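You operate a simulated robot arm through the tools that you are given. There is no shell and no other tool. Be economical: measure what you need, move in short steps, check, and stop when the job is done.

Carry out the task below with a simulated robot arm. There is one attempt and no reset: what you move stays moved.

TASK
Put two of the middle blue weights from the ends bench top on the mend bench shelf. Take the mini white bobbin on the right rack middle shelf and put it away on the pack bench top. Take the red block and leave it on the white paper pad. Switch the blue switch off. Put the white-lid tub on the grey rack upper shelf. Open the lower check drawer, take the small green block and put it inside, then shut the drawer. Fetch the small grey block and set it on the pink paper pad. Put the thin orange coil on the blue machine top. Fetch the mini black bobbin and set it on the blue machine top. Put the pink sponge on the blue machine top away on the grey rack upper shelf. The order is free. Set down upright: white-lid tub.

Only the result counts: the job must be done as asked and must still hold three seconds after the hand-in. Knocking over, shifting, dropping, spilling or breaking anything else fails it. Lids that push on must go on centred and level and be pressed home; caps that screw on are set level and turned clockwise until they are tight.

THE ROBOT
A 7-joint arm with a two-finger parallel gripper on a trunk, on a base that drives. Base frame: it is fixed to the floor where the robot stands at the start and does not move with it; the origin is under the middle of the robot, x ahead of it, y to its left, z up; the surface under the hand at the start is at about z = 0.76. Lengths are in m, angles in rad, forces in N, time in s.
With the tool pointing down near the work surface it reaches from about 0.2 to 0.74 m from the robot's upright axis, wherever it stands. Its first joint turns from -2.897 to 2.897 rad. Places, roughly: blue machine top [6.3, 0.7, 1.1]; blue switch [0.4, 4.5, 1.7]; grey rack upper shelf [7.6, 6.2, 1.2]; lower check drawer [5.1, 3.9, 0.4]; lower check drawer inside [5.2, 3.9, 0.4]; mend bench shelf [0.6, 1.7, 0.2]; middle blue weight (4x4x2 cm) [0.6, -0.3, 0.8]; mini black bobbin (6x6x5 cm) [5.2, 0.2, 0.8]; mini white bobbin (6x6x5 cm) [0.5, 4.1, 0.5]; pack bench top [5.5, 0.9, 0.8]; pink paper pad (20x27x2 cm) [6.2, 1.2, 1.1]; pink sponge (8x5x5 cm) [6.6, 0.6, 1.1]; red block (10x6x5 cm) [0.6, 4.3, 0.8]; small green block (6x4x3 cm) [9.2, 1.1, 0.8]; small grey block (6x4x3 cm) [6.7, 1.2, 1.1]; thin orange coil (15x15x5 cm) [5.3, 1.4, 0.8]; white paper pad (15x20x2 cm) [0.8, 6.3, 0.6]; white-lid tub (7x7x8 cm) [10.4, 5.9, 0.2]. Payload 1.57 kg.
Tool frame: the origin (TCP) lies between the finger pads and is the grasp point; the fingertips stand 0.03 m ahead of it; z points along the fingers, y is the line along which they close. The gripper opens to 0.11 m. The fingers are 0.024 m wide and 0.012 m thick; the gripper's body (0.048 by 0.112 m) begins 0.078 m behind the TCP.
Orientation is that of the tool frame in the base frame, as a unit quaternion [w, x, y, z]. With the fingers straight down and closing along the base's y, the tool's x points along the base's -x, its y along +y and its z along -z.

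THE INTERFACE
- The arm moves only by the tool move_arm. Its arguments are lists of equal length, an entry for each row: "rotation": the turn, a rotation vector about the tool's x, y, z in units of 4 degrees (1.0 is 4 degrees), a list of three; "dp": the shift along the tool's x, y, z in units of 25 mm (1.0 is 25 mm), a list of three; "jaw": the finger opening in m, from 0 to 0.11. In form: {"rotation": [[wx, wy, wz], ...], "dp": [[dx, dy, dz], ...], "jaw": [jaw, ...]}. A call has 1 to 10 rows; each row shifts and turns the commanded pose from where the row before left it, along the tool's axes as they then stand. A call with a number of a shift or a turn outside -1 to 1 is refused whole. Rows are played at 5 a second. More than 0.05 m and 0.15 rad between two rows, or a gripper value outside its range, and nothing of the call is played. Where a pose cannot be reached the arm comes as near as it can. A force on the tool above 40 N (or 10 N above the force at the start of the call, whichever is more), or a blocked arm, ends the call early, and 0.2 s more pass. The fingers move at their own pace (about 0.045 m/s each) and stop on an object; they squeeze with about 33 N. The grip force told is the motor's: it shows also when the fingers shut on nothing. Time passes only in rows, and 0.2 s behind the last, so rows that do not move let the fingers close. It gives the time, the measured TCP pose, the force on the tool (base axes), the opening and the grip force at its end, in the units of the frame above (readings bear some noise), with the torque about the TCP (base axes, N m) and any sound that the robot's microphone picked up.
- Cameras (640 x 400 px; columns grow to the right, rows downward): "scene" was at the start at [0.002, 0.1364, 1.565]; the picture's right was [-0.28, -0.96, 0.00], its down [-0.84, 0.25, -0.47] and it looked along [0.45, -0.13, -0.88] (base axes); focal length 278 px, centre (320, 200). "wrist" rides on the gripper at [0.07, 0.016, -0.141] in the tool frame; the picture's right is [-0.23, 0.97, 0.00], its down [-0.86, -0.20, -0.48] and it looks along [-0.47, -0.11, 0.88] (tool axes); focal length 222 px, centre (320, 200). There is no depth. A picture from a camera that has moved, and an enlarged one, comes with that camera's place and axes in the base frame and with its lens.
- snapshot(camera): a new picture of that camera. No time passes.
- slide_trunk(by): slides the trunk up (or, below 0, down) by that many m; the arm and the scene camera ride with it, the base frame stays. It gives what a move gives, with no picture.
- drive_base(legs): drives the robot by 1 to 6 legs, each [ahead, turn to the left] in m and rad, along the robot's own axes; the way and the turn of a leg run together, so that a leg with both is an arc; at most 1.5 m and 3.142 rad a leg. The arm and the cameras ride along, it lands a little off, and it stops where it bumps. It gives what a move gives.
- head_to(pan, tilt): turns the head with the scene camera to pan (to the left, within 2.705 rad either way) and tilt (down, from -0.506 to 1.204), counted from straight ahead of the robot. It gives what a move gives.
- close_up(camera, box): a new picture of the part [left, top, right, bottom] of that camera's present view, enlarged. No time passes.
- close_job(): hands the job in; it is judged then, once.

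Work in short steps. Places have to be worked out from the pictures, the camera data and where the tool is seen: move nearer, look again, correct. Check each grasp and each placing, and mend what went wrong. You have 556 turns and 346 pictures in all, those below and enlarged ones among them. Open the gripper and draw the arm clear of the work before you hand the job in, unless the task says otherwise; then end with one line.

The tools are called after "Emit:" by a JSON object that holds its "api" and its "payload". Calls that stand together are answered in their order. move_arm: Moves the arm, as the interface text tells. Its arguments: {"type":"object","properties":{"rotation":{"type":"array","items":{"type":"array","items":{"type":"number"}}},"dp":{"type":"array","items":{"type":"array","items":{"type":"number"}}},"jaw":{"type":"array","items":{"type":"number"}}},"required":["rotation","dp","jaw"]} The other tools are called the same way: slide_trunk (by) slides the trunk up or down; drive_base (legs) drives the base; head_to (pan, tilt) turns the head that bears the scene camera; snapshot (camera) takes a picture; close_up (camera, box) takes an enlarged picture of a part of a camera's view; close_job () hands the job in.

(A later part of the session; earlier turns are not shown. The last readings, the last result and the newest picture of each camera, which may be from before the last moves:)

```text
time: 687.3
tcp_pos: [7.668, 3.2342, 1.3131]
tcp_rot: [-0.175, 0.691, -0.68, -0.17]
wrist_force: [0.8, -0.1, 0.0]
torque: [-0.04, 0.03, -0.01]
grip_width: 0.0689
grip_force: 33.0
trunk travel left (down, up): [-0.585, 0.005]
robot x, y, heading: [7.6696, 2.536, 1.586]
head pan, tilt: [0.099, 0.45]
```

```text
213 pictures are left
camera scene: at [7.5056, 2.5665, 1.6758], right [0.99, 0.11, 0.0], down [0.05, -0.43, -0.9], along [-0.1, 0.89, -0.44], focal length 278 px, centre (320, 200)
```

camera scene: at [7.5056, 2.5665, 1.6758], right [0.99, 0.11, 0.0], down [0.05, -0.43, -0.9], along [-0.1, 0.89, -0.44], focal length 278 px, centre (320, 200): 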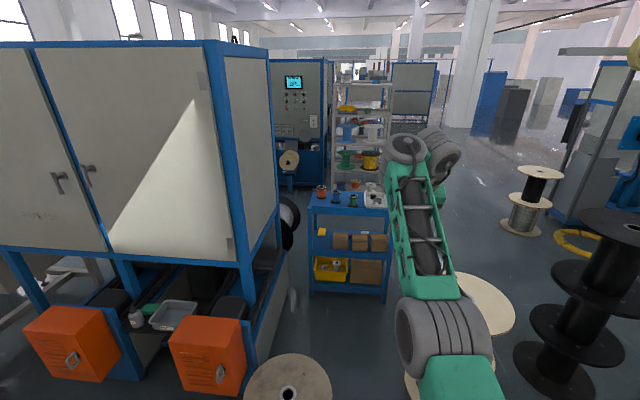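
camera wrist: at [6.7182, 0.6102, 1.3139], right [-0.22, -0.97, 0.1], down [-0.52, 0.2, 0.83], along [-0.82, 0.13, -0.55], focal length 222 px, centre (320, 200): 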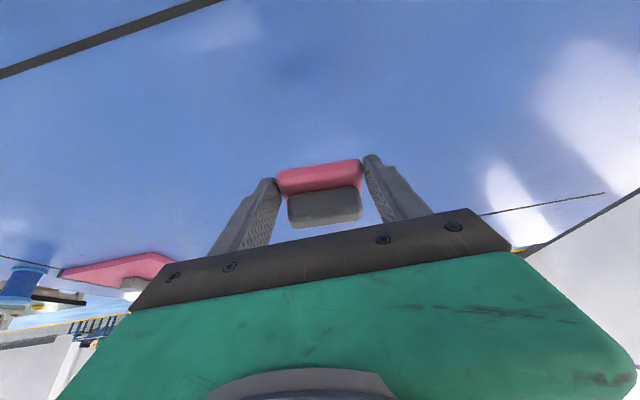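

Obstacles ahead: wooden spools on the floor. Check more views to find the gap.

Emit:
{"api": "snapshot", "payload": {"camera": "wrist"}}

Emit:
{"api": "head_to", "payload": {"pan": -0.3, "tilt": 0.8}}

Emit:
{"api": "snapshot", "payload": {"camera": "scene"}}

```text
212 pictures are left
camera wrist: at [7.6523, 3.1059, 1.404], right [-0.98, 0.19, 0.1], down [0.19, 0.53, 0.83], along [0.1, 0.83, -0.55], focal length 222 px, centre (320, 200)
```

wrist: 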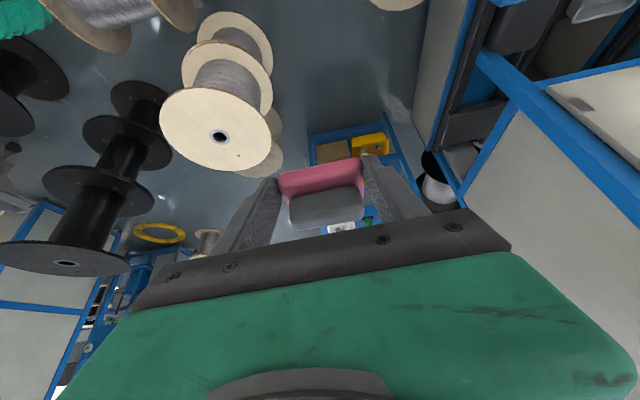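

```text
time: 688.2
tcp_pos: [7.6677, 3.2355, 1.3128]
tcp_rot: [-0.175, 0.69, -0.681, -0.17]
wrist_force: [0.5, -0.5, -1.3]
torque: [-0.04, 0.01, -0.01]
grip_width: 0.0688
grip_force: 33.7
trunk travel left (down, up): [-0.585, 0.005]
robot x, y, heading: [7.6661, 2.5406, 1.581]
head pan, tilt: [-0.3, 0.799]
```

```text
211 pictures are left
camera scene: at [7.5387, 2.5526, 1.6455], right [0.96, -0.28, 0.0], down [-0.2, -0.69, -0.7], along [0.2, 0.67, -0.72], focal length 278 px, centre (320, 200)
```

scene: 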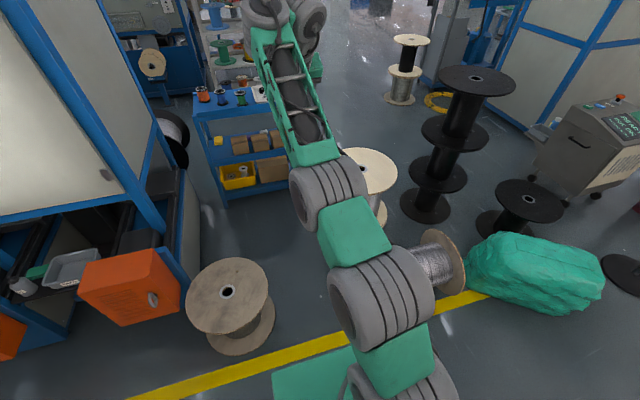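

The direct way north is too tight; the western corridor at y≈4.3–6.1 is open. Drive west along y≈2.57 first.

Emit:
{"api": "drive_base", "payload": {"legs": [[0, 1.56], [1.4, 0]]}}

```text
time: 699.0
tcp_pos: [5.5869, 2.4878, 1.3116]
tcp_rot: [-0.002, 0.97, 0.014, -0.244]
wrist_force: [-0.8, 0.2, 1.0]
torque: [0.0, -0.04, -0.01]
grip_width: 0.0688
grip_force: 33.0
trunk travel left (down, up): [-0.585, 0.005]
robot x, y, heading: [6.2798, 2.4992, -3.11]
head pan, tilt: [-0.3, 0.799]
```

Emit:
{"api": "drive_base", "payload": {"legs": [[0, -0.1], [1.3, 0], [1.3, 0]]}}

Emit:
{"api": "drive_base", "payload": {"legs": [[0, -1.5], [1.5, 0], [1.1, 0], [0, -1.57]]}}

Emit:
{"api": "head_to", "payload": {"pan": 0.1, "tilt": 0.4}}

Emit:
{"api": "snapshot", "payload": {"camera": "scene"}}

```text
time: 711.9
tcp_pos: [3.0392, 2.7327, 1.3124]
tcp_rot: [-0.013, 0.969, -0.034, -0.244]
wrist_force: [-0.2, -0.7, -0.4]
torque: [0.03, -0.04, 0.01]
grip_width: 0.069
grip_force: 33.1
trunk travel left (down, up): [-0.585, 0.005]
robot x, y, heading: [3.7339, 2.6735, 3.07]
head pan, tilt: [-0.3, 0.799]
```

```text
time: 732.1
tcp_pos: [4.433, 5.2681, 1.3119]
tcp_rot: [0.244, 0.002, 0.97, -0.006]
wrist_force: [-0.4, 0.0, -0.1]
torque: [0.0, -0.01, 0.0]
grip_width: 0.0687
grip_force: 32.7
trunk travel left (down, up): [-0.585, 0.005]
robot x, y, heading: [3.7375, 5.277, -0.001]
head pan, tilt: [-0.3, 0.799]
```

```text
time: 733.0
tcp_pos: [4.4317, 5.269, 1.3127]
tcp_rot: [0.244, 0.001, 0.97, -0.004]
wrist_force: [-0.9, 0.3, -0.5]
torque: [0.01, -0.01, 0.02]
grip_width: 0.0687
grip_force: 32.3
trunk travel left (down, up): [-0.585, 0.005]
robot x, y, heading: [3.7324, 5.2755, -0.002]
head pan, tilt: [0.099, 0.4]
```

```text
210 pictures are left
camera scene: at [3.768, 5.4427, 1.6805], right [0.1, -1.0, 0.0], down [-0.39, -0.04, -0.92], along [0.92, 0.09, -0.39], focal length 278 px, centre (320, 200)
```

scene: 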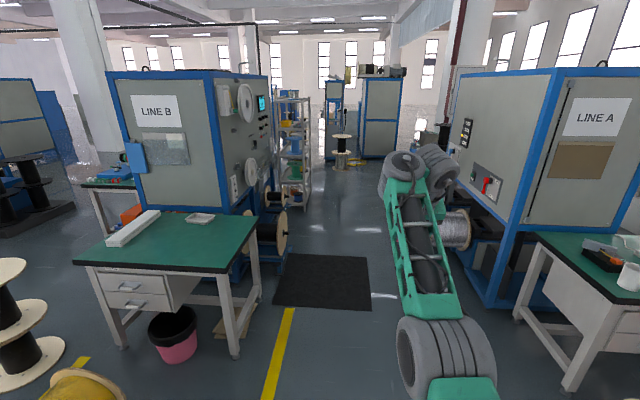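

Corridor is clear. Drive east to x≈6.2 and look again.

Emit:
{"api": "drive_base", "payload": {"legs": [[1.5, 0], [1.0, 0]]}}

Emit:
{"api": "head_to", "payload": {"pan": 0.5, "tilt": 0.45}}

Emit:
{"api": "snapshot", "payload": {"camera": "scene"}}

Emit:
{"api": "head_to", "payload": {"pan": -0.5, "tilt": 0.6}}

Emit:
{"api": "snapshot", "payload": {"camera": "scene"}}

```text
time: 745.3
tcp_pos: [6.9484, 5.2173, 1.3118]
tcp_rot: [0.243, 0.007, 0.97, -0.007]
wrist_force: [-0.4, -1.9, -0.4]
torque: [0.04, 0.02, 0.0]
grip_width: 0.0688
grip_force: 33.0
trunk travel left (down, up): [-0.585, 0.005]
robot x, y, heading: [6.2534, 5.2349, -0.015]
head pan, tilt: [0.099, 0.4]
```

```text
time: 746.2
tcp_pos: [6.9498, 5.2185, 1.3119]
tcp_rot: [0.244, 0.006, 0.97, -0.006]
wrist_force: [0.0, 0.0, 0.6]
torque: [-0.01, 0.0, -0.06]
grip_width: 0.0688
grip_force: 33.2
trunk travel left (down, up): [-0.585, 0.005]
robot x, y, heading: [6.2493, 5.2352, -0.019]
head pan, tilt: [0.499, 0.45]
```

```text
209 pictures are left
camera scene: at [6.2754, 5.4341, 1.6759], right [0.47, -0.88, 0.0], down [-0.39, -0.2, -0.9], along [0.8, 0.42, -0.44], focal length 278 px, centre (320, 200)
```

scene: 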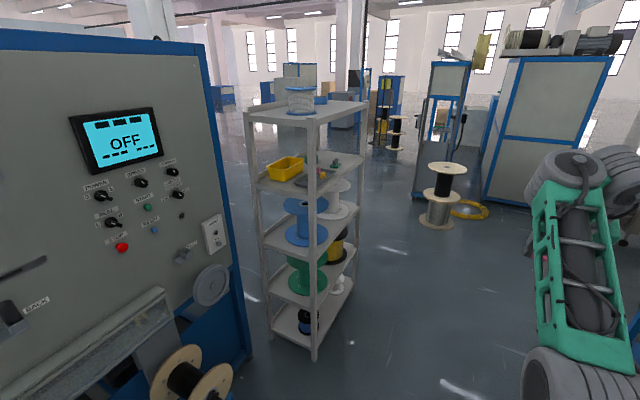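

```text
time: 747.4
tcp_pos: [6.9501, 5.2175, 1.3118]
tcp_rot: [0.243, 0.006, 0.97, -0.006]
wrist_force: [-0.6, 0.0, -1.2]
torque: [0.02, 0.03, 0.02]
grip_width: 0.0691
grip_force: 32.2
trunk travel left (down, up): [-0.585, 0.005]
robot x, y, heading: [6.2501, 5.2343, -0.011]
head pan, tilt: [-0.499, 0.6]
```

```text
208 pictures are left
camera scene: at [6.2712, 5.348, 1.6623], right [-0.49, -0.87, 0.0], down [-0.49, 0.28, -0.83], along [0.72, -0.4, -0.56], focal length 278 px, centre (320, 200)
```

scene: 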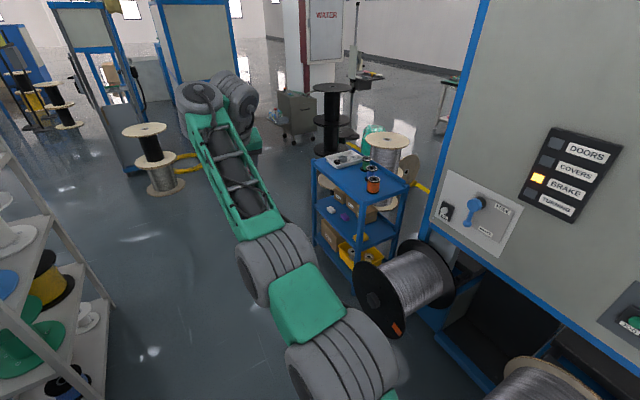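

The grey rack fronts south (x 7.28–8.04, y 6.0–6.35); the shelf at z≈1.2 holds a yellow tray and others, with the top shelf at ≈1.45 above. Retract the arm, drive to x≈7.6 and face it.

Emit:
{"api": "move_arm", "payload": {"rotation": [[0, 0, 0], [0, 0, 0], [0, 0, 0], [0, 0, 0], [0, 0, 0], [0, 0, 0], [0, 0, 0], [0, 0, 0]], "dp": [[0.88, 0, -0.47], [0.88, 0, -0.47], [0.88, 0, -0.47], [0.88, 0, -0.47], [0.88, 0, -0.47], [0.88, 0, -0.47], [0.88, 0, -0.47], [0.88, 0, -0.47]], "jaw": [0, 0, 0, 0, 0, 0, 0, 0]}}

Emit:
{"api": "drive_base", "payload": {"legs": [[1.35, 0.0], [0, 1.585]]}}

Emit:
{"api": "head_to", "payload": {"pan": 0.0, "tilt": 0.4}}

Emit:
{"api": "snapshot", "payload": {"camera": "scene"}}

Emit:
{"api": "snapshot", "payload": {"camera": "wrist"}}

```text
time: 749.2
tcp_pos: [6.7526, 5.2235, 1.3314]
tcp_rot: [0.245, 0.007, 0.97, -0.006]
wrist_force: [-0.8, -0.2, -0.1]
torque: [0.01, -0.03, -0.01]
grip_width: 0.0687
grip_force: 33.5
out of reach, approached as far as the arm can: row 2, 3, 4
trunk travel left (down, up): [-0.585, 0.005]
robot x, y, heading: [6.2513, 5.2355, -0.014]
head pan, tilt: [-0.499, 0.6]
```

```text
time: 760.0
tcp_pos: [7.5913, 5.7398, 1.3312]
tcp_rot: [-0.171, 0.704, -0.667, -0.174]
wrist_force: [0.7, -0.5, -0.1]
torque: [-0.01, 0.01, 0.03]
grip_width: 0.0687
grip_force: 32.8
trunk travel left (down, up): [-0.585, 0.005]
robot x, y, heading: [7.6145, 5.2393, 1.624]
head pan, tilt: [-0.499, 0.6]
```

```text
time: 760.9
tcp_pos: [7.5903, 5.7391, 1.3318]
tcp_rot: [-0.171, 0.704, -0.667, -0.173]
wrist_force: [0.0, 0.9, -0.8]
torque: [-0.05, -0.02, -0.01]
grip_width: 0.0693
grip_force: 32.8
trunk travel left (down, up): [-0.585, 0.005]
robot x, y, heading: [7.61, 5.2409, 1.623]
head pan, tilt: [0.0, 0.4]
```

```text
207 pictures are left
camera scene: at [7.4559, 5.263, 1.6805], right [1.0, 0.05, 0.0], down [0.02, -0.39, -0.92], along [-0.05, 0.92, -0.39], focal length 278 px, centre (320, 200)
```

scene: 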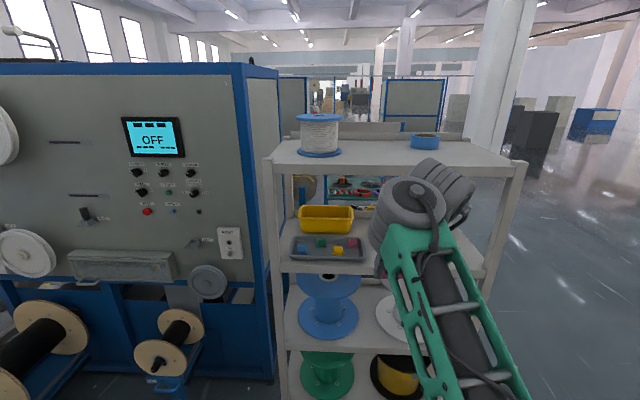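

```text
206 pictures are left
camera wrist: at [7.5806, 5.6108, 1.4227], right [-0.98, 0.15, 0.1], down [0.16, 0.54, 0.83], along [0.07, 0.83, -0.55], focal length 222 px, centre (320, 200)
```

wrist: 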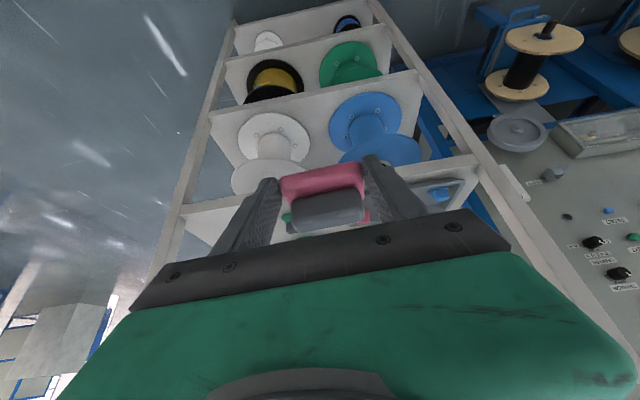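

Check the right part of that shelf: shift the arm west to uncover it.

Emit:
{"api": "move_arm", "payload": {"rotation": [[0, 0, 0], [0, 0, 0], [0, 0, 0], [0, 0, 0], [0, 0, 0], [0, 0, 0], [0, 0, 0], [0, 0, 0]], "dp": [[0.4, 1, 0], [0.4, 1, 0], [0.4, 1, 0], [0.4, 1, 0], [0, 1, 0], [0, 1, 0], [0, 1, 0], [0, 1, 0]], "jaw": [0, 0, 0, 0, 0, 0, 0, 0]}}

Emit:
{"api": "snapshot", "payload": {"camera": "scene"}}

Emit:
{"api": "snapshot", "payload": {"camera": "wrist"}}

```text
time: 762.7
tcp_pos: [7.3936, 5.6924, 1.3082]
tcp_rot: [-0.171, 0.704, -0.667, -0.173]
wrist_force: [0.1, -0.5, -0.4]
torque: [0.01, -0.01, 0.01]
grip_width: 0.0688
grip_force: 32.8
trunk travel left (down, up): [-0.585, 0.005]
robot x, y, heading: [7.6081, 5.239, 1.625]
head pan, tilt: [0.0, 0.4]
```

```text
205 pictures are left
camera scene: at [7.4551, 5.2632, 1.6804], right [1.0, 0.06, 0.0], down [0.02, -0.39, -0.92], along [-0.05, 0.92, -0.39], focal length 278 px, centre (320, 200)
```

scene: 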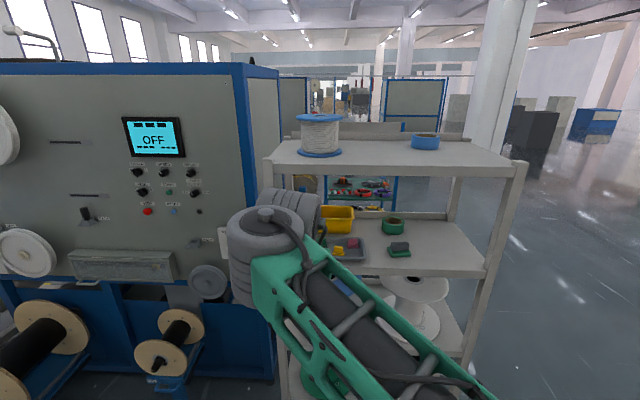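

```text
204 pictures are left
camera wrist: at [7.3831, 5.564, 1.4005], right [-0.98, 0.15, 0.1], down [0.16, 0.54, 0.83], along [0.07, 0.83, -0.55], focal length 222 px, centre (320, 200)
```

wrist: 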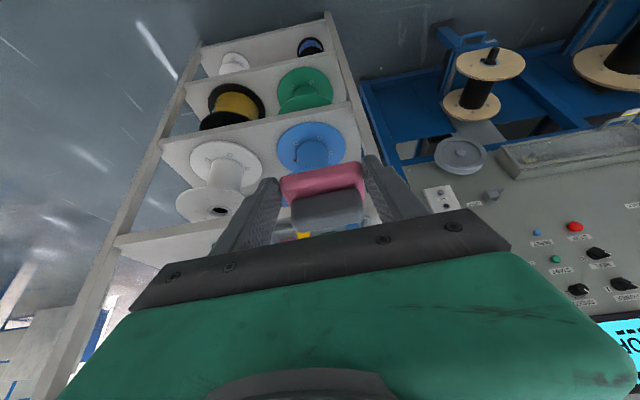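

Free spot on the right: x 7.73–7.92. Plan: sponge deeper at ≈(7.79,6.165), leaving room in front for the tub. Retract and realign the robot to x≈7.76.

Emit:
{"api": "move_arm", "payload": {"rotation": [[0, 0, 0], [0, 0, 0], [0, 0, 0], [0, 0, 0], [0, 0, 0], [0, 0, 0], [0, 0, 0], [0, 0, 0]], "dp": [[0.88, -1, -0.47], [0.88, -1, -0.47], [0.88, -1, -0.47], [0.88, -1, -0.47], [0.4, -1, -0.2], [0, -1, 0], [0, -1, 0], [0, -1, 0]], "jaw": [0, 0, 0, 0, 0, 0, 0, 0]}}

Emit:
{"api": "drive_base", "payload": {"legs": [[0, -0.755], [0.236, 0], [0, 0.7]]}}

Emit:
{"api": "snapshot", "payload": {"camera": "scene"}}

```text
time: 764.4
tcp_pos: [7.49, 5.5815, 1.283]
tcp_rot: [-0.127, 0.807, -0.556, -0.156]
wrist_force: [0.4, 1.5, -0.6]
torque: [-0.01, -0.02, -0.03]
grip_width: 0.0689
grip_force: 32.8
out of reach, approached as far as the arm can: row 8
trunk travel left (down, up): [-0.585, 0.005]
robot x, y, heading: [7.6121, 5.2365, 1.624]
head pan, tilt: [0.0, 0.4]
stopped in row 8: the arm was blocked; the commanded pose is now the measured one
```

```text
time: 770.0
tcp_pos: [7.6603, 5.761, 1.2851]
tcp_rot: [-0.132, 0.79, -0.579, -0.153]
wrist_force: [0.1, 0.9, 0.0]
torque: [-0.03, 0.02, -0.01]
grip_width: 0.0687
grip_force: 32.9
trunk travel left (down, up): [-0.585, 0.005]
robot x, y, heading: [7.7622, 5.4107, 1.562]
head pan, tilt: [0.0, 0.4]
```

```text
203 pictures are left
camera scene: at [7.6095, 5.448, 1.6804], right [1.0, -0.01, 0.0], down [0.0, -0.39, -0.92], along [0.01, 0.92, -0.39], focal length 278 px, centre (320, 200)
```

scene: 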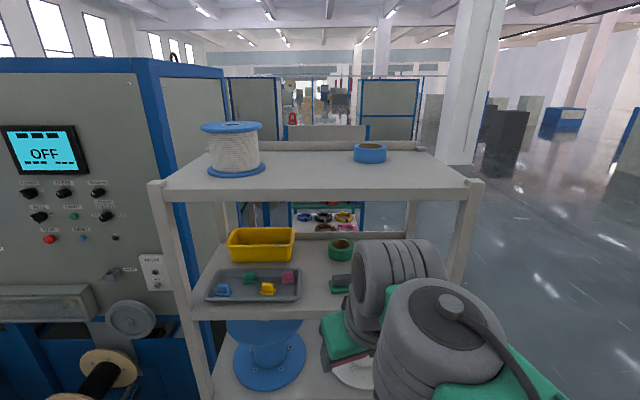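

The arm was folded too tight and yawed. Restore the yaw, and increase the tilt to 45°, moving slightly forward.

Emit:
{"api": "move_arm", "payload": {"rotation": [[0.43, 0.03, 0.99], [0.43, 0.03, 0.99], [0.43, 0.03, 0.99], [0.43, 0.03, 0.99], [0, -1, 0], [0, -1, 0], [0, -1, 0], [0, -1, 0], [0, -1, 0], [0, -0.5, 0]], "dp": [[-0.5, -0.17, 0.22], [-0.5, -0.17, 0.22], [-0.5, -0.1, 0.22], [-0.5, 0, 0.22], [-0.5, -0.3, 0], [-0.5, -0.3, 0], [-0.3, -0.3, 0], [0, -0.3, 0], [0, -0.3, 0], [0, -0.3, 0]], "jaw": [0, 0, 0, 0, 0, 0, 0, 0, 0, 0]}}

Emit:
{"api": "snapshot", "payload": {"camera": "wrist"}}

```text
time: 772.2
tcp_pos: [7.707, 5.8468, 1.3028]
tcp_rot: [-0.284, 0.656, -0.649, -0.263]
wrist_force: [0.0, -0.2, -0.1]
torque: [0.0, -0.02, -0.04]
grip_width: 0.0688
grip_force: 32.9
trunk travel left (down, up): [-0.585, 0.005]
robot x, y, heading: [7.7612, 5.4166, 1.566]
head pan, tilt: [0.0, 0.4]
```

```text
202 pictures are left
camera wrist: at [7.6889, 5.6969, 1.352], right [-0.98, 0.16, 0.13], down [0.17, 0.26, 0.95], along [0.12, 0.95, -0.28], focal length 222 px, centre (320, 200)
```

wrist: 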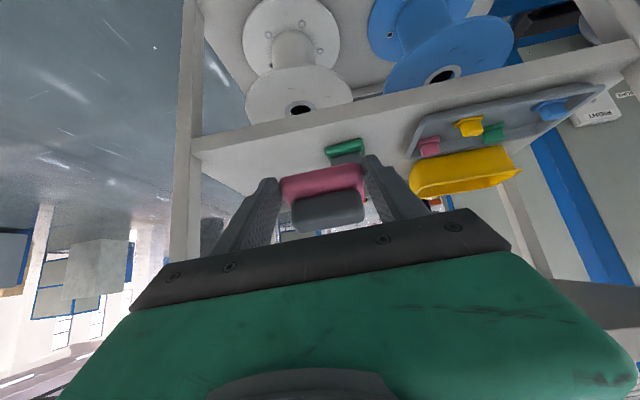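

Now shift right to x≈7.80 and lower the trunk so the sponge enters just above the shelf.

Emit:
{"api": "move_arm", "payload": {"rotation": [[0, 0, 0], [0, 0, 0], [0, 0, 0], [0, 0, 0]], "dp": [[0, -0.93, 0], [0, -0.93, 0], [0, -0.93, 0], [0, -0.93, 0]], "jaw": [0, 0, 0, 0]}}

Emit:
{"api": "slide_trunk", "payload": {"by": -0.09}}

Emit:
{"api": "move_arm", "payload": {"rotation": [[0, 0, 0], [0, 0, 0], [0, 0, 0], [0, 0, 0]], "dp": [[-0.7, 0, 0.71], [-0.7, 0, 0.71], [-0.7, 0, 0.71], [-0.7, 0, 0.71]], "jaw": [0, 0, 0, 0]}}

Emit:
{"api": "snapshot", "payload": {"camera": "wrist"}}

Emit:
{"api": "snapshot", "payload": {"camera": "scene"}}

```text
time: 772.9
tcp_pos: [7.6562, 5.8365, 1.2874]
tcp_rot: [-0.238, 0.739, -0.566, -0.278]
wrist_force: [-0.5, 0.6, -0.6]
torque: [-0.06, -0.02, 0.01]
grip_width: 0.0688
grip_force: 33.3
trunk travel left (down, up): [-0.585, 0.005]
robot x, y, heading: [7.7627, 5.4187, 1.559]
head pan, tilt: [0.0, 0.4]
stopped in row 3: the arm was blocked; the commanded pose is now the measured one
```

```text
time: 774.1
tcp_pos: [7.6581, 5.8367, 1.1972]
tcp_rot: [-0.239, 0.738, -0.567, -0.277]
wrist_force: [-0.2, -0.6, -1.1]
torque: [-0.01, 0.0, -0.01]
grip_width: 0.0687
grip_force: 33.2
trunk travel left (down, up): [-0.495, 0.095]
robot x, y, heading: [7.7654, 5.4183, 1.564]
head pan, tilt: [0.0, 0.4]
```

```text
time: 775.1
tcp_pos: [7.6339, 5.9325, 1.2004]
tcp_rot: [-0.242, 0.736, -0.566, -0.282]
wrist_force: [-0.8, 0.1, -0.6]
torque: [0.0, -0.02, -0.03]
grip_width: 0.0691
grip_force: 33.5
trunk travel left (down, up): [-0.495, 0.095]
robot x, y, heading: [7.7632, 5.4134, 1.561]
head pan, tilt: [0.0, 0.4]
```

```text
201 pictures are left
camera wrist: at [7.6527, 5.7847, 1.2533], right [-0.99, -0.08, 0.12], down [0.09, 0.32, 0.94], along [-0.11, 0.94, -0.31], focal length 222 px, centre (320, 200)
```

wrist: 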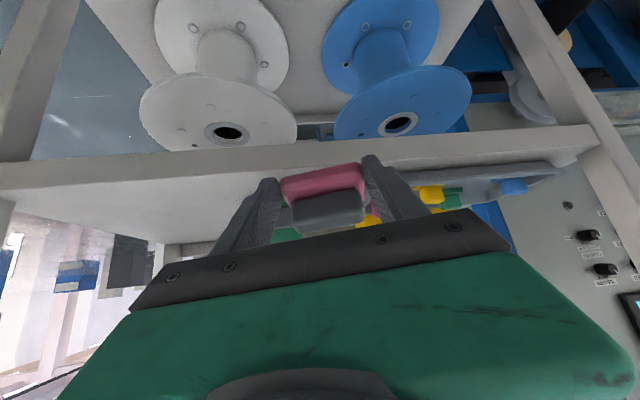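

```text
200 pictures are left
camera scene: at [7.6094, 5.4484, 1.5904], right [1.0, -0.01, 0.0], down [0.0, -0.39, -0.92], along [0.01, 0.92, -0.39], focal length 278 px, centre (320, 200)
```

scene: 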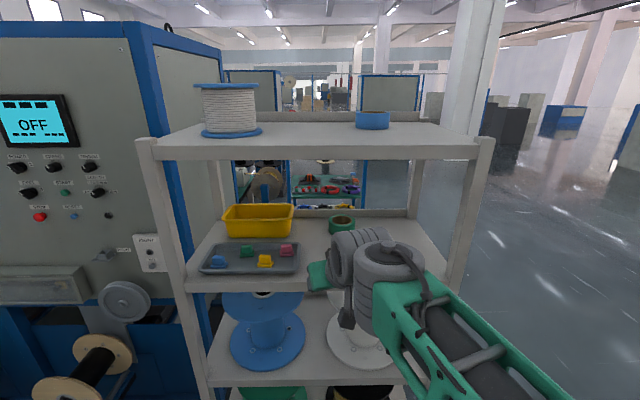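

The arm is cramped here and yawed again. Back the base 0.18 m straight, then extend the arm and fix its yaw in free space.

Emit:
{"api": "drive_base", "payload": {"legs": [[-0.18, 0]]}}

Emit:
{"api": "move_arm", "payload": {"rotation": [[0, 0, 0], [0, 0, 0], [0, 0, 0]], "dp": [[-0.7, 0, 0.71], [-0.7, 0, 0.71], [-0.7, 0, 0.71]], "jaw": [0, 0, 0]}}

```text
time: 776.6
tcp_pos: [7.6346, 5.7515, 1.2011]
tcp_rot: [-0.242, 0.735, -0.568, -0.281]
wrist_force: [-0.2, 0.2, -0.7]
torque: [-0.02, 0.01, -0.02]
grip_width: 0.0691
grip_force: 32.8
trunk travel left (down, up): [-0.495, 0.095]
robot x, y, heading: [7.7608, 5.2338, 1.562]
head pan, tilt: [0.0, 0.4]
```

```text
time: 777.4
tcp_pos: [7.6176, 5.8253, 1.1964]
tcp_rot: [-0.243, 0.734, -0.568, -0.282]
wrist_force: [-0.1, 1.3, -0.6]
torque: [-0.01, 0.0, -0.04]
grip_width: 0.0685
grip_force: 32.5
trunk travel left (down, up): [-0.495, 0.095]
robot x, y, heading: [7.764, 5.2383, 1.554]
head pan, tilt: [0.0, 0.4]
```

Emit:
{"api": "move_arm", "payload": {"rotation": [[0.79, 0.04, 0.83], [0.79, 0.04, 0.83], [0.79, 0.04, 0.83], [0, 0, 0], [0, 0, 0]], "dp": [[0, -0.3, 0], [0, -0.5, 0], [0, -0.7, 0], [0, -0.8, 0], [0, -0.8, 0]], "jaw": [0, 0, 0, 0, 0]}}

```text
time: 778.6
tcp_pos: [7.6945, 5.8309, 1.2007]
tcp_rot: [-0.275, 0.661, -0.652, -0.251]
wrist_force: [0.4, -0.1, -1.2]
torque: [-0.02, 0.01, -0.03]
grip_width: 0.0688
grip_force: 33.1
trunk travel left (down, up): [-0.495, 0.095]
robot x, y, heading: [7.764, 5.2322, 1.559]
head pan, tilt: [0.0, 0.4]
```

Emit:
{"api": "move_arm", "payload": {"rotation": [[0, 0, 0], [0, 0, 0], [0, 0, 0], [0, 0, 0]], "dp": [[0, -1, 0], [0, -1, 0], [0, -1, 0], [0, -1, 0]], "jaw": [0, 0, 0, 0]}}

Emit:
{"api": "snapshot", "payload": {"camera": "wrist"}}

Emit:
{"api": "snapshot", "payload": {"camera": "scene"}}

```text
time: 779.6
tcp_pos: [7.7942, 5.831, 1.2047]
tcp_rot: [-0.275, 0.661, -0.651, -0.252]
wrist_force: [0.7, 0.6, -0.3]
torque: [-0.02, -0.02, -0.01]
grip_width: 0.0688
grip_force: 32.8
trunk travel left (down, up): [-0.495, 0.095]
robot x, y, heading: [7.7608, 5.2324, 1.563]
head pan, tilt: [0.0, 0.4]
```

```text
199 pictures are left
camera wrist: at [7.7767, 5.6825, 1.2585], right [-0.98, 0.16, 0.12], down [0.17, 0.29, 0.94], along [0.12, 0.94, -0.31], focal length 222 px, centre (320, 200)
```

wrist: 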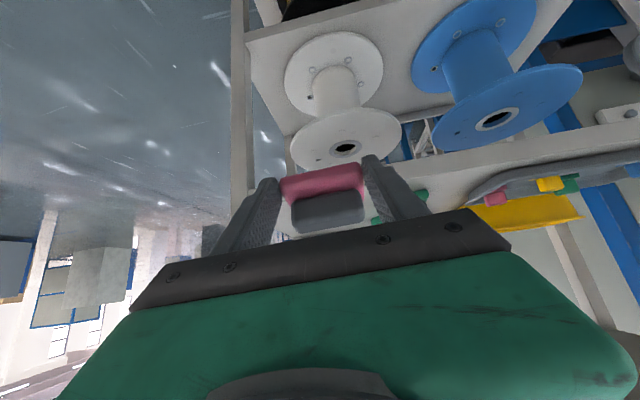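

```text
198 pictures are left
camera scene: at [7.6081, 5.2685, 1.5906], right [1.0, -0.01, 0.0], down [0.0, -0.39, -0.92], along [0.01, 0.92, -0.39], focal length 278 px, centre (320, 200)
```

scene: 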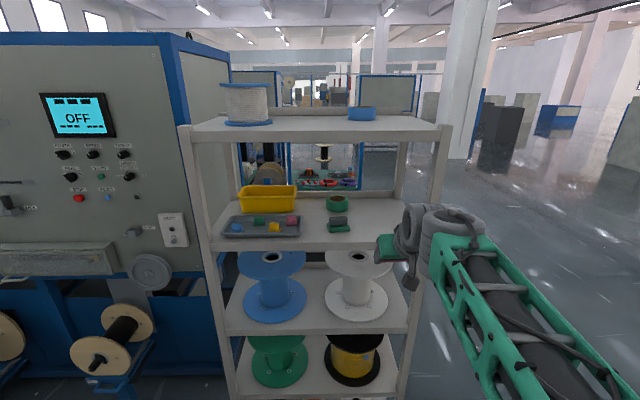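

Aligned (x≈7.79). Drive the base straight forward so the sponge goes in over the shelf, in two steps.

Emit:
{"api": "drive_base", "payload": {"legs": [[0.17, 0]]}}

Emit:
{"api": "snapshot", "payload": {"camera": "wrist"}}

Emit:
{"api": "snapshot", "payload": {"camera": "scene"}}

```text
time: 781.1
tcp_pos: [7.7951, 5.9994, 1.205]
tcp_rot: [-0.275, 0.661, -0.651, -0.251]
wrist_force: [-0.4, -0.8, -0.6]
torque: [-0.01, 0.0, -0.01]
grip_width: 0.0687
grip_force: 33.1
trunk travel left (down, up): [-0.495, 0.095]
robot x, y, heading: [7.7645, 5.4044, 1.557]
head pan, tilt: [0.0, 0.4]
```

```text
197 pictures are left
camera wrist: at [7.7775, 5.8514, 1.2581], right [-0.98, 0.16, 0.12], down [0.16, 0.29, 0.94], along [0.12, 0.94, -0.31], focal length 222 px, centre (320, 200)
```

wrist: 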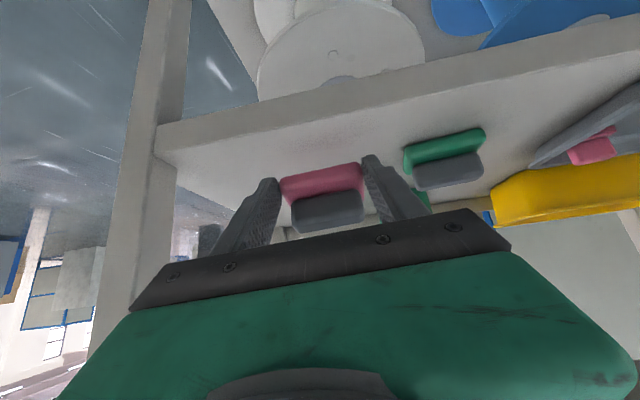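

```text
196 pictures are left
camera scene: at [7.6097, 5.4372, 1.5905], right [1.0, -0.01, 0.0], down [0.0, -0.39, -0.92], along [0.01, 0.92, -0.39], focal length 278 px, centre (320, 200)
```

scene: 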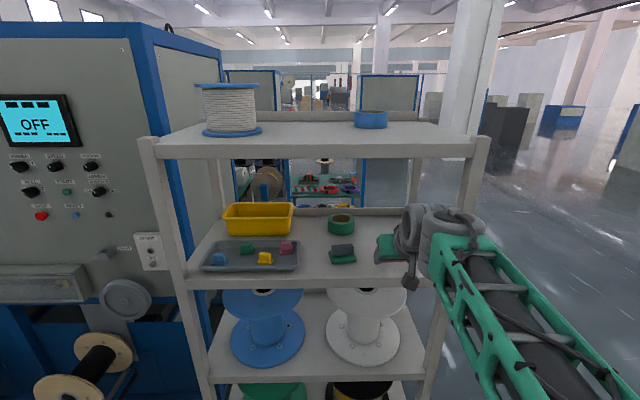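

Clear beneath the top shelf. Advance another 0.145 m.

Emit:
{"api": "drive_base", "payload": {"legs": [[0.145, 0]]}}

Emit:
{"api": "snapshot", "payload": {"camera": "wrist"}}

```text
time: 782.4
tcp_pos: [7.797, 6.1457, 1.204]
tcp_rot: [-0.275, 0.662, -0.651, -0.25]
wrist_force: [-0.3, 0.5, -0.7]
torque: [-0.02, -0.03, 0.03]
grip_width: 0.0688
grip_force: 33.1
trunk travel left (down, up): [-0.495, 0.095]
robot x, y, heading: [7.7644, 5.5472, 1.562]
head pan, tilt: [0.0, 0.4]
```

```text
195 pictures are left
camera wrist: at [7.7787, 5.9968, 1.2579], right [-0.98, 0.16, 0.12], down [0.16, 0.29, 0.94], along [0.12, 0.94, -0.31], focal length 222 px, centre (320, 200)
```

wrist: 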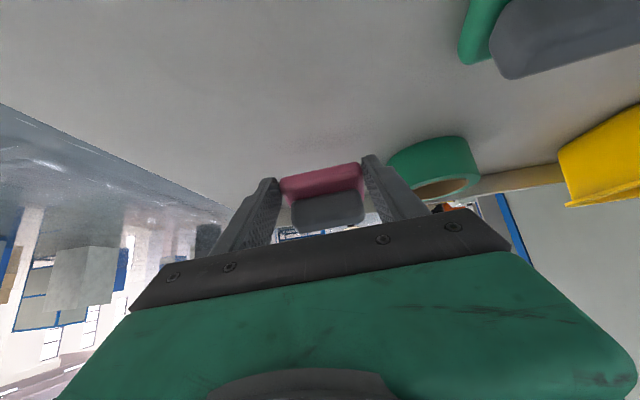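

Lower with the trunk in small steps.

Emit:
{"api": "slide_trunk", "payload": {"by": -0.015}}

Emit:
{"api": "slide_trunk", "payload": {"by": -0.007}}

```text
time: 783.0
tcp_pos: [7.7964, 6.1447, 1.1896]
tcp_rot: [-0.274, 0.662, -0.651, -0.251]
wrist_force: [0.6, 0.8, -1.0]
torque: [0.0, 0.0, -0.03]
grip_width: 0.0692
grip_force: 33.1
trunk travel left (down, up): [-0.48, 0.11]
robot x, y, heading: [7.7687, 5.548, 1.56]
head pan, tilt: [0.0, 0.4]
```

```text
time: 783.6
tcp_pos: [7.7973, 6.145, 1.1818]
tcp_rot: [-0.275, 0.662, -0.65, -0.251]
wrist_force: [-0.6, -0.1, -0.4]
torque: [0.02, 0.01, -0.04]
grip_width: 0.0688
grip_force: 32.5
trunk travel left (down, up): [-0.473, 0.117]
robot x, y, heading: [7.7651, 5.5477, 1.558]
head pan, tilt: [0.0, 0.4]
```

Emit:
{"api": "slide_trunk", "payload": {"by": -0.006}}

Emit:
{"api": "snapshot", "payload": {"camera": "wrist"}}

```text
time: 784.2
tcp_pos: [7.797, 6.1443, 1.1809]
tcp_rot: [-0.277, 0.661, -0.65, -0.253]
wrist_force: [-0.5, 1.7, 17.1]
torque: [0.23, 0.65, 0.02]
grip_width: 0.0687
grip_force: 32.8
trunk travel left (down, up): [-0.467, 0.123]
robot x, y, heading: [7.7694, 5.5473, 1.556]
head pan, tilt: [0.0, 0.4]
```

```text
194 pictures are left
camera wrist: at [7.7786, 5.9957, 1.2335], right [-0.98, 0.16, 0.12], down [0.16, 0.28, 0.95], along [0.12, 0.95, -0.3], focal length 222 px, centre (320, 200)
```

wrist: 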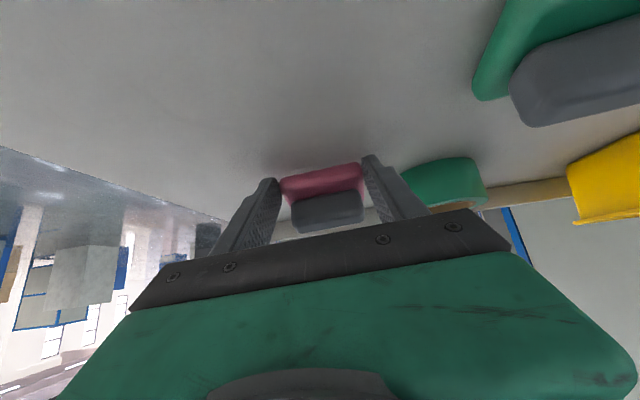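

Contact. Open, then back the base straight out.

Emit:
{"api": "move_arm", "payload": {"rotation": [[0, 0, 0], [0, 0, 0], [0, 0, 0], [0, 0, 0]], "dp": [[0, 0, 0], [0, 0, 0], [0, 0, 0], [0, 0, -0.4]], "jaw": [0.088, 0.088, 0.088, 0.088]}}

Emit:
{"api": "drive_base", "payload": {"legs": [[-0.3, 0]]}}

Emit:
{"api": "snapshot", "payload": {"camera": "wrist"}}

Emit:
{"api": "snapshot", "payload": {"camera": "scene"}}

```text
time: 785.2
tcp_pos: [7.7952, 6.1374, 1.1818]
tcp_rot: [-0.273, 0.664, -0.65, -0.251]
wrist_force: [5.7, 6.8, 13.0]
torque: [0.33, 0.31, -0.35]
grip_width: 0.0819
grip_force: 0.0
trunk travel left (down, up): [-0.467, 0.123]
robot x, y, heading: [7.7638, 5.5494, 1.565]
head pan, tilt: [0.0, 0.4]
```

```text
time: 787.2
tcp_pos: [7.7918, 5.8371, 1.1843]
tcp_rot: [-0.274, 0.664, -0.649, -0.252]
wrist_force: [0.7, 0.5, 1.5]
torque: [-0.01, -0.03, 0.02]
grip_width: 0.088
grip_force: 0.0
trunk travel left (down, up): [-0.467, 0.123]
robot x, y, heading: [7.7656, 5.2457, 1.564]
head pan, tilt: [0.0, 0.4]
```

```text
193 pictures are left
camera wrist: at [7.7738, 5.6889, 1.2377], right [-0.98, 0.16, 0.12], down [0.16, 0.29, 0.94], along [0.11, 0.94, -0.31], focal length 222 px, centre (320, 200)
```

wrist: 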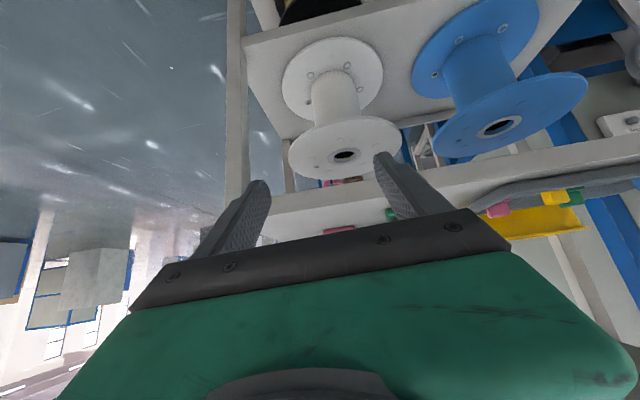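

```text
192 pictures are left
camera scene: at [7.6087, 5.2813, 1.5626], right [1.0, -0.01, 0.0], down [0.0, -0.39, -0.92], along [0.01, 0.92, -0.39], focal length 278 px, centre (320, 200)
```

scene: 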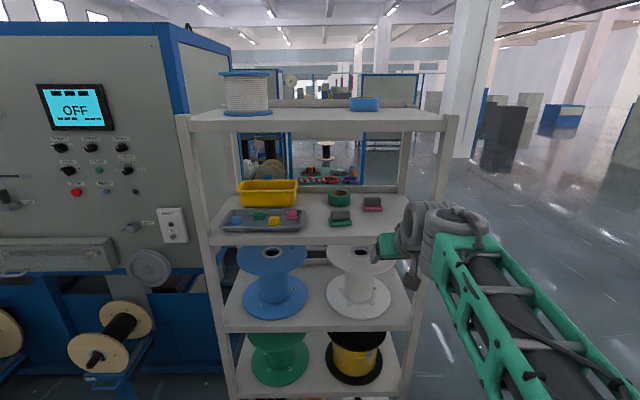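

Sponge is on the upper shelf. Now face east to find the tub at (10.4,5.9,0.2).

Emit:
{"api": "drive_base", "payload": {"legs": [[0, -1.4]]}}

Emit:
{"api": "head_to", "payload": {"pan": 0.1, "tilt": 0.45}}

Emit:
{"api": "snapshot", "payload": {"camera": "scene"}}

```text
time: 791.0
tcp_pos: [8.3458, 5.3432, 1.1832]
tcp_rot: [0.371, -0.107, 0.922, 0.023]
wrist_force: [-0.1, 0.5, -0.3]
torque: [-0.03, 0.02, 0.0]
grip_width: 0.0881
grip_force: 0.1
trunk travel left (down, up): [-0.467, 0.123]
robot x, y, heading: [7.7645, 5.2483, 0.205]
head pan, tilt: [0.0, 0.4]
```

```text
time: 791.6
tcp_pos: [8.3465, 5.3436, 1.1834]
tcp_rot: [0.371, -0.107, 0.922, 0.023]
wrist_force: [0.5, -0.7, -0.5]
torque: [0.01, 0.0, 0.0]
grip_width: 0.0882
grip_force: 0.1
trunk travel left (down, up): [-0.467, 0.123]
robot x, y, heading: [7.765, 5.249, 0.201]
head pan, tilt: [0.099, 0.45]
```

```text
191 pictures are left
camera scene: at [7.7608, 5.4148, 1.5579], right [0.3, -0.95, 0.0], down [-0.42, -0.13, -0.9], along [0.86, 0.27, -0.44], focal length 278 px, centre (320, 200)
```

scene: 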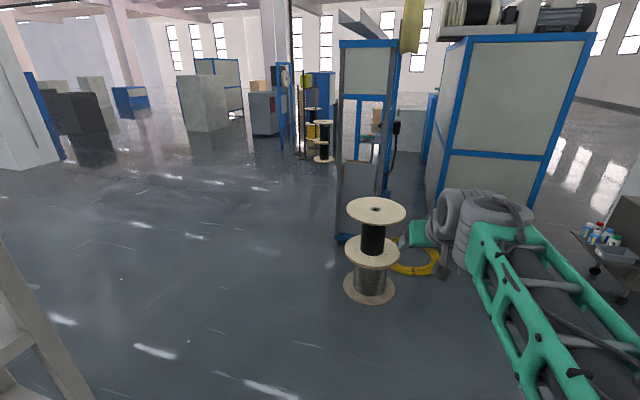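

Emit:
{"api": "close_up", "payload": {"camera": "scene", "box": [300, 100, 460, 260]}}

```text
2.50 times, centred on (380, 180) of scene
camera zoom: at [7.7608, 5.4148, 1.5579], right [0.3, -0.95, 0.0], down [-0.42, -0.13, -0.9], along [0.86, 0.27, -0.44], focal length 696 px, centre (170, 250)
```

zoom: 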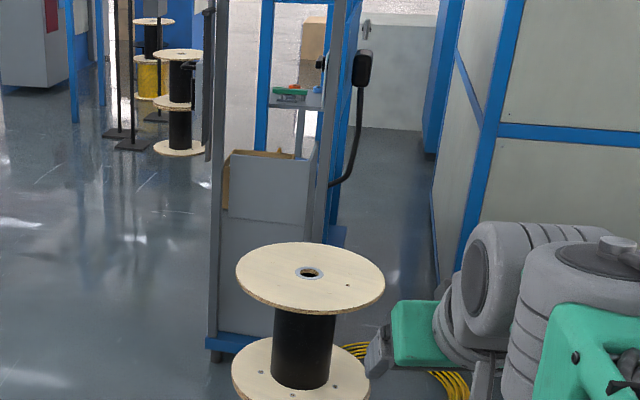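

The tub should be at the base of the blue frame, open to the north. Drive round to its north side.

Emit:
{"api": "drive_base", "payload": {"legs": [[0, 0.622], [1.5, 0], [0.75, 0], [0, -0.823], [1.0, 0], [0, -1.57]]}}

Emit:
{"api": "head_to", "payload": {"pan": 0.0, "tilt": 0.7}}

Emit:
{"api": "snapshot", "payload": {"camera": "scene"}}

```text
time: 815.1
tcp_pos: [10.267, 6.2744, 1.185]
tcp_rot: [0.252, 0.648, 0.664, -0.273]
wrist_force: [0.0, 0.5, 0.4]
torque: [0.01, -0.02, 0.01]
grip_width: 0.088
grip_force: 0.0
trunk travel left (down, up): [-0.467, 0.123]
robot x, y, heading: [10.2918, 6.8605, -1.569]
head pan, tilt: [0.099, 0.45]
```

```text
time: 815.9
tcp_pos: [10.2666, 6.274, 1.184]
tcp_rot: [0.252, 0.649, 0.664, -0.273]
wrist_force: [-0.3, -0.8, 0.2]
torque: [0.02, 0.01, 0.01]
grip_width: 0.0878
grip_force: 0.1
trunk travel left (down, up): [-0.467, 0.123]
robot x, y, heading: [10.2947, 6.8658, -1.571]
head pan, tilt: [0.0, 0.7]
```

```text
189 pictures are left
camera scene: at [10.4478, 6.8386, 1.5358], right [-1.0, 0.0, 0.0], down [0.0, 0.64, -0.77], along [0.0, -0.77, -0.64], focal length 278 px, centre (320, 200)
```

scene: 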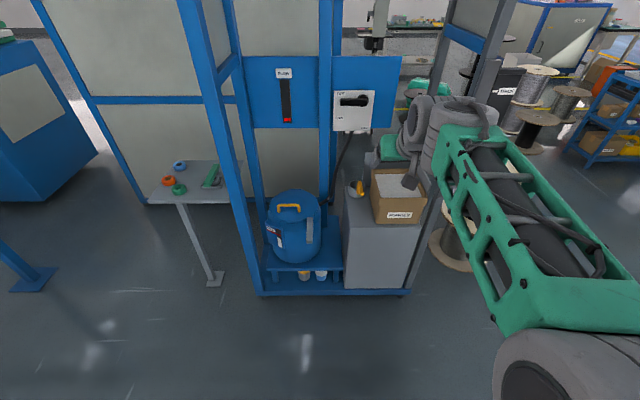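

Emit:
{"api": "close_up", "payload": {"camera": "scene", "box": [230, 170, 430, 310]}}

```text
2.86 times, centred on (330, 240) of scene
camera zoom: at [10.4478, 6.8386, 1.5358], right [-1.0, 0.0, 0.0], down [0.0, 0.64, -0.77], along [0.0, -0.77, -0.64], focal length 795 px, centre (291, 86)
```

zoom: 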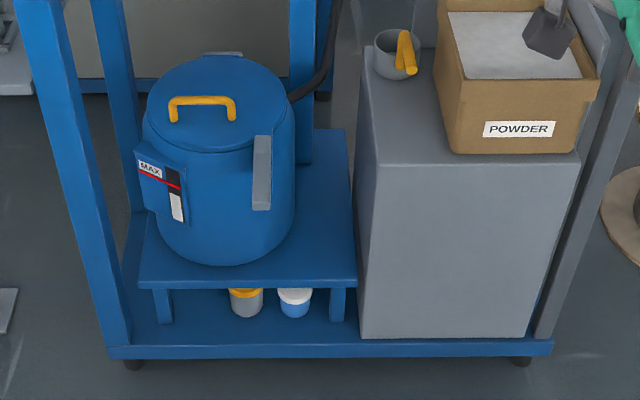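

The white-lid tub sits under the low platform next to a yellow-lid one, at ≈(10.44,5.87), z≈0.12–0.2. I'll use a near-horizontal tool (70° tilt) at low height. Lower the trunk and tilt here first.

Emit:
{"api": "slide_trunk", "payload": {"by": -0.4}}

Emit:
{"api": "slide_trunk", "payload": {"by": -0.065}}

Emit:
{"api": "move_arm", "payload": {"rotation": [[0, -1, 0], [0, -1, 0], [0, -1, 0], [0, -1, 0], [0, -1, 0], [0, -1, 0]], "dp": [[0.7, 0, 0.6], [0.8, 0, 0.6], [0.8, 0, 0.5], [0.9, 0, 0.5], [0.9, 0, 0.4], [0.9, 0, 0.3]], "jaw": [0.09, 0.09, 0.09, 0.09, 0.09, 0.09]}}

```text
time: 819.7
tcp_pos: [10.2669, 6.2751, 0.7837]
tcp_rot: [0.251, 0.65, 0.663, -0.274]
wrist_force: [0.1, -0.3, -0.3]
torque: [0.02, 0.01, 0.01]
grip_width: 0.0879
grip_force: 0.1
trunk travel left (down, up): [-0.067, 0.523]
robot x, y, heading: [10.2937, 6.8653, -1.569]
head pan, tilt: [0.0, 0.7]
```

```text
time: 820.8
tcp_pos: [10.266, 6.2746, 0.7191]
tcp_rot: [0.252, 0.648, 0.664, -0.273]
wrist_force: [0.3, 0.2, 0.0]
torque: [0.0, 0.04, 0.01]
grip_width: 0.0881
grip_force: 0.0
trunk travel left (down, up): [-0.002, 0.588]
robot x, y, heading: [10.299, 6.867, -1.576]
head pan, tilt: [0.0, 0.7]
```

```text
time: 822.1
tcp_pos: [10.2616, 6.2897, 0.5759]
tcp_rot: [0.386, 0.576, 0.597, -0.403]
wrist_force: [-0.3, -0.4, 0.3]
torque: [-0.01, -0.01, 0.01]
grip_width: 0.09
grip_force: 0.1
trunk travel left (down, up): [-0.002, 0.588]
robot x, y, heading: [10.2932, 6.864, -1.571]
head pan, tilt: [0.0, 0.7]
```

Emit:
{"api": "move_arm", "payload": {"rotation": [[0, 0, 0], [0, 0, 0], [0, 0, 0], [0, 0, 0], [0, 0, 0], [0, 0, 0], [0, 0, 0], [0, 0, 0], [0, 0, 0], [0, 0, 0]], "dp": [[-0.37, 0, 0.92], [-0.37, 0, 0.92], [-0.37, 0, 0.92], [0.92, 0, 0.37], [0.92, 0, 0.37], [0.92, 0, 0.37], [0.92, 0, 0.37], [0.92, 0, 0.37], [0.92, 0, 0.37], [0.92, 0, 0.37]], "jaw": [0.09, 0.09, 0.09, 0.09, 0.09, 0.09, 0.09, 0.09, 0.09, 0.09]}}

Emit:
{"api": "snapshot", "payload": {"camera": "wrist"}}

Emit:
{"api": "head_to", "payload": {"pan": 0.0, "tilt": 0.9}}

Emit:
{"api": "snapshot", "payload": {"camera": "scene"}}

```text
time: 824.4
tcp_pos: [10.256, 6.219, 0.3991]
tcp_rot: [0.385, 0.577, 0.598, -0.401]
wrist_force: [-0.4, 0.1, -0.6]
torque: [0.01, -0.03, 0.01]
grip_width: 0.0899
grip_force: 0.1
trunk travel left (down, up): [-0.002, 0.588]
robot x, y, heading: [10.2942, 6.8659, -1.573]
head pan, tilt: [0.0, 0.7]
```

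```text
187 pictures are left
camera wrist: at [10.2703, 6.3747, 0.3887], right [0.98, -0.08, 0.17], down [-0.17, 0.12, 0.98], along [-0.1, -0.99, 0.1], focal length 222 px, centre (320, 200)
```

wrist: 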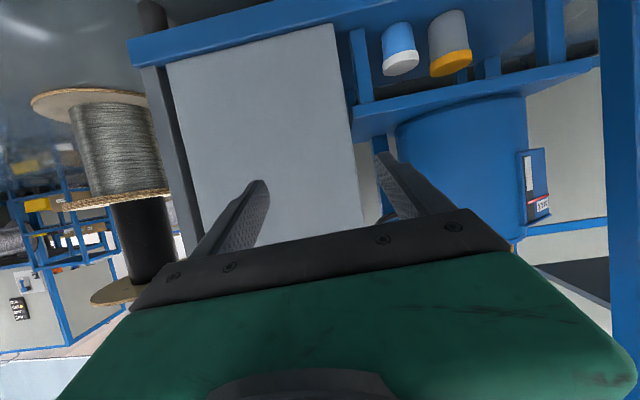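

```text
time: 825.1
tcp_pos: [10.2548, 6.2172, 0.3994]
tcp_rot: [0.385, 0.577, 0.598, -0.401]
wrist_force: [0.3, -0.5, -0.4]
torque: [-0.02, 0.01, 0.02]
grip_width: 0.0899
grip_force: 0.1
trunk travel left (down, up): [-0.002, 0.588]
robot x, y, heading: [10.2887, 6.8609, -1.574]
head pan, tilt: [0.0, 0.901]
```

```text
186 pictures are left
camera scene: at [10.4477, 6.8481, 1.0546], right [-1.0, 0.0, 0.0], down [0.0, 0.78, -0.62], along [0.0, -0.62, -0.78], focal length 278 px, centre (320, 200)
```

scene: 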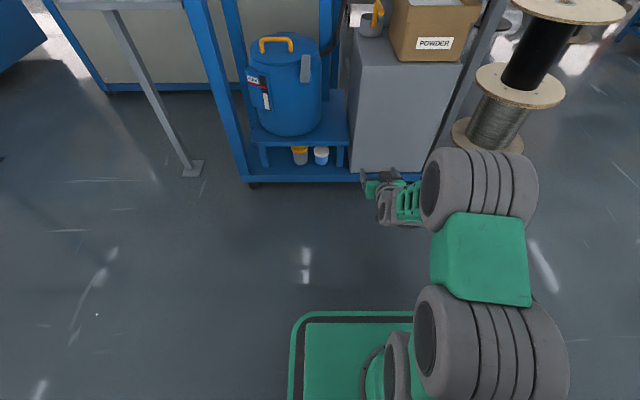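

Tub triangulated at ≈(10.445,5.852,0.14). Reposition the base to x≈10.43 (backing first so the arm stays clear).

Emit:
{"api": "drive_base", "payload": {"legs": [[-0.25, 0], [0, 0.37], [0.386, 0], [0, -0.37]]}}

Emit:
{"api": "snapshot", "payload": {"camera": "wrist"}}

```text
time: 831.2
tcp_pos: [10.4045, 6.1054, 0.3993]
tcp_rot: [0.387, 0.575, 0.6, -0.4]
wrist_force: [-0.3, -0.3, -0.5]
torque: [-0.02, 0.02, 0.03]
grip_width: 0.0901
grip_force: 0.1
trunk travel left (down, up): [-0.002, 0.588]
robot x, y, heading: [10.4338, 6.7516, -1.568]
head pan, tilt: [0.0, 0.901]
```

```text
185 pictures are left
camera wrist: at [10.4171, 6.2632, 0.3886], right [0.98, -0.07, 0.17], down [-0.17, 0.11, 0.98], along [-0.09, -0.99, 0.1], focal length 222 px, centre (320, 200)
```

wrist: 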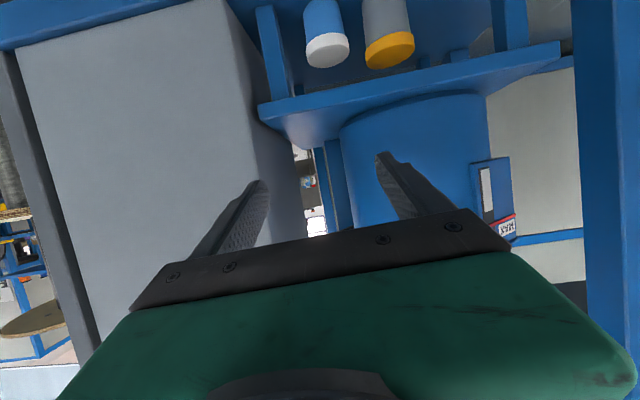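

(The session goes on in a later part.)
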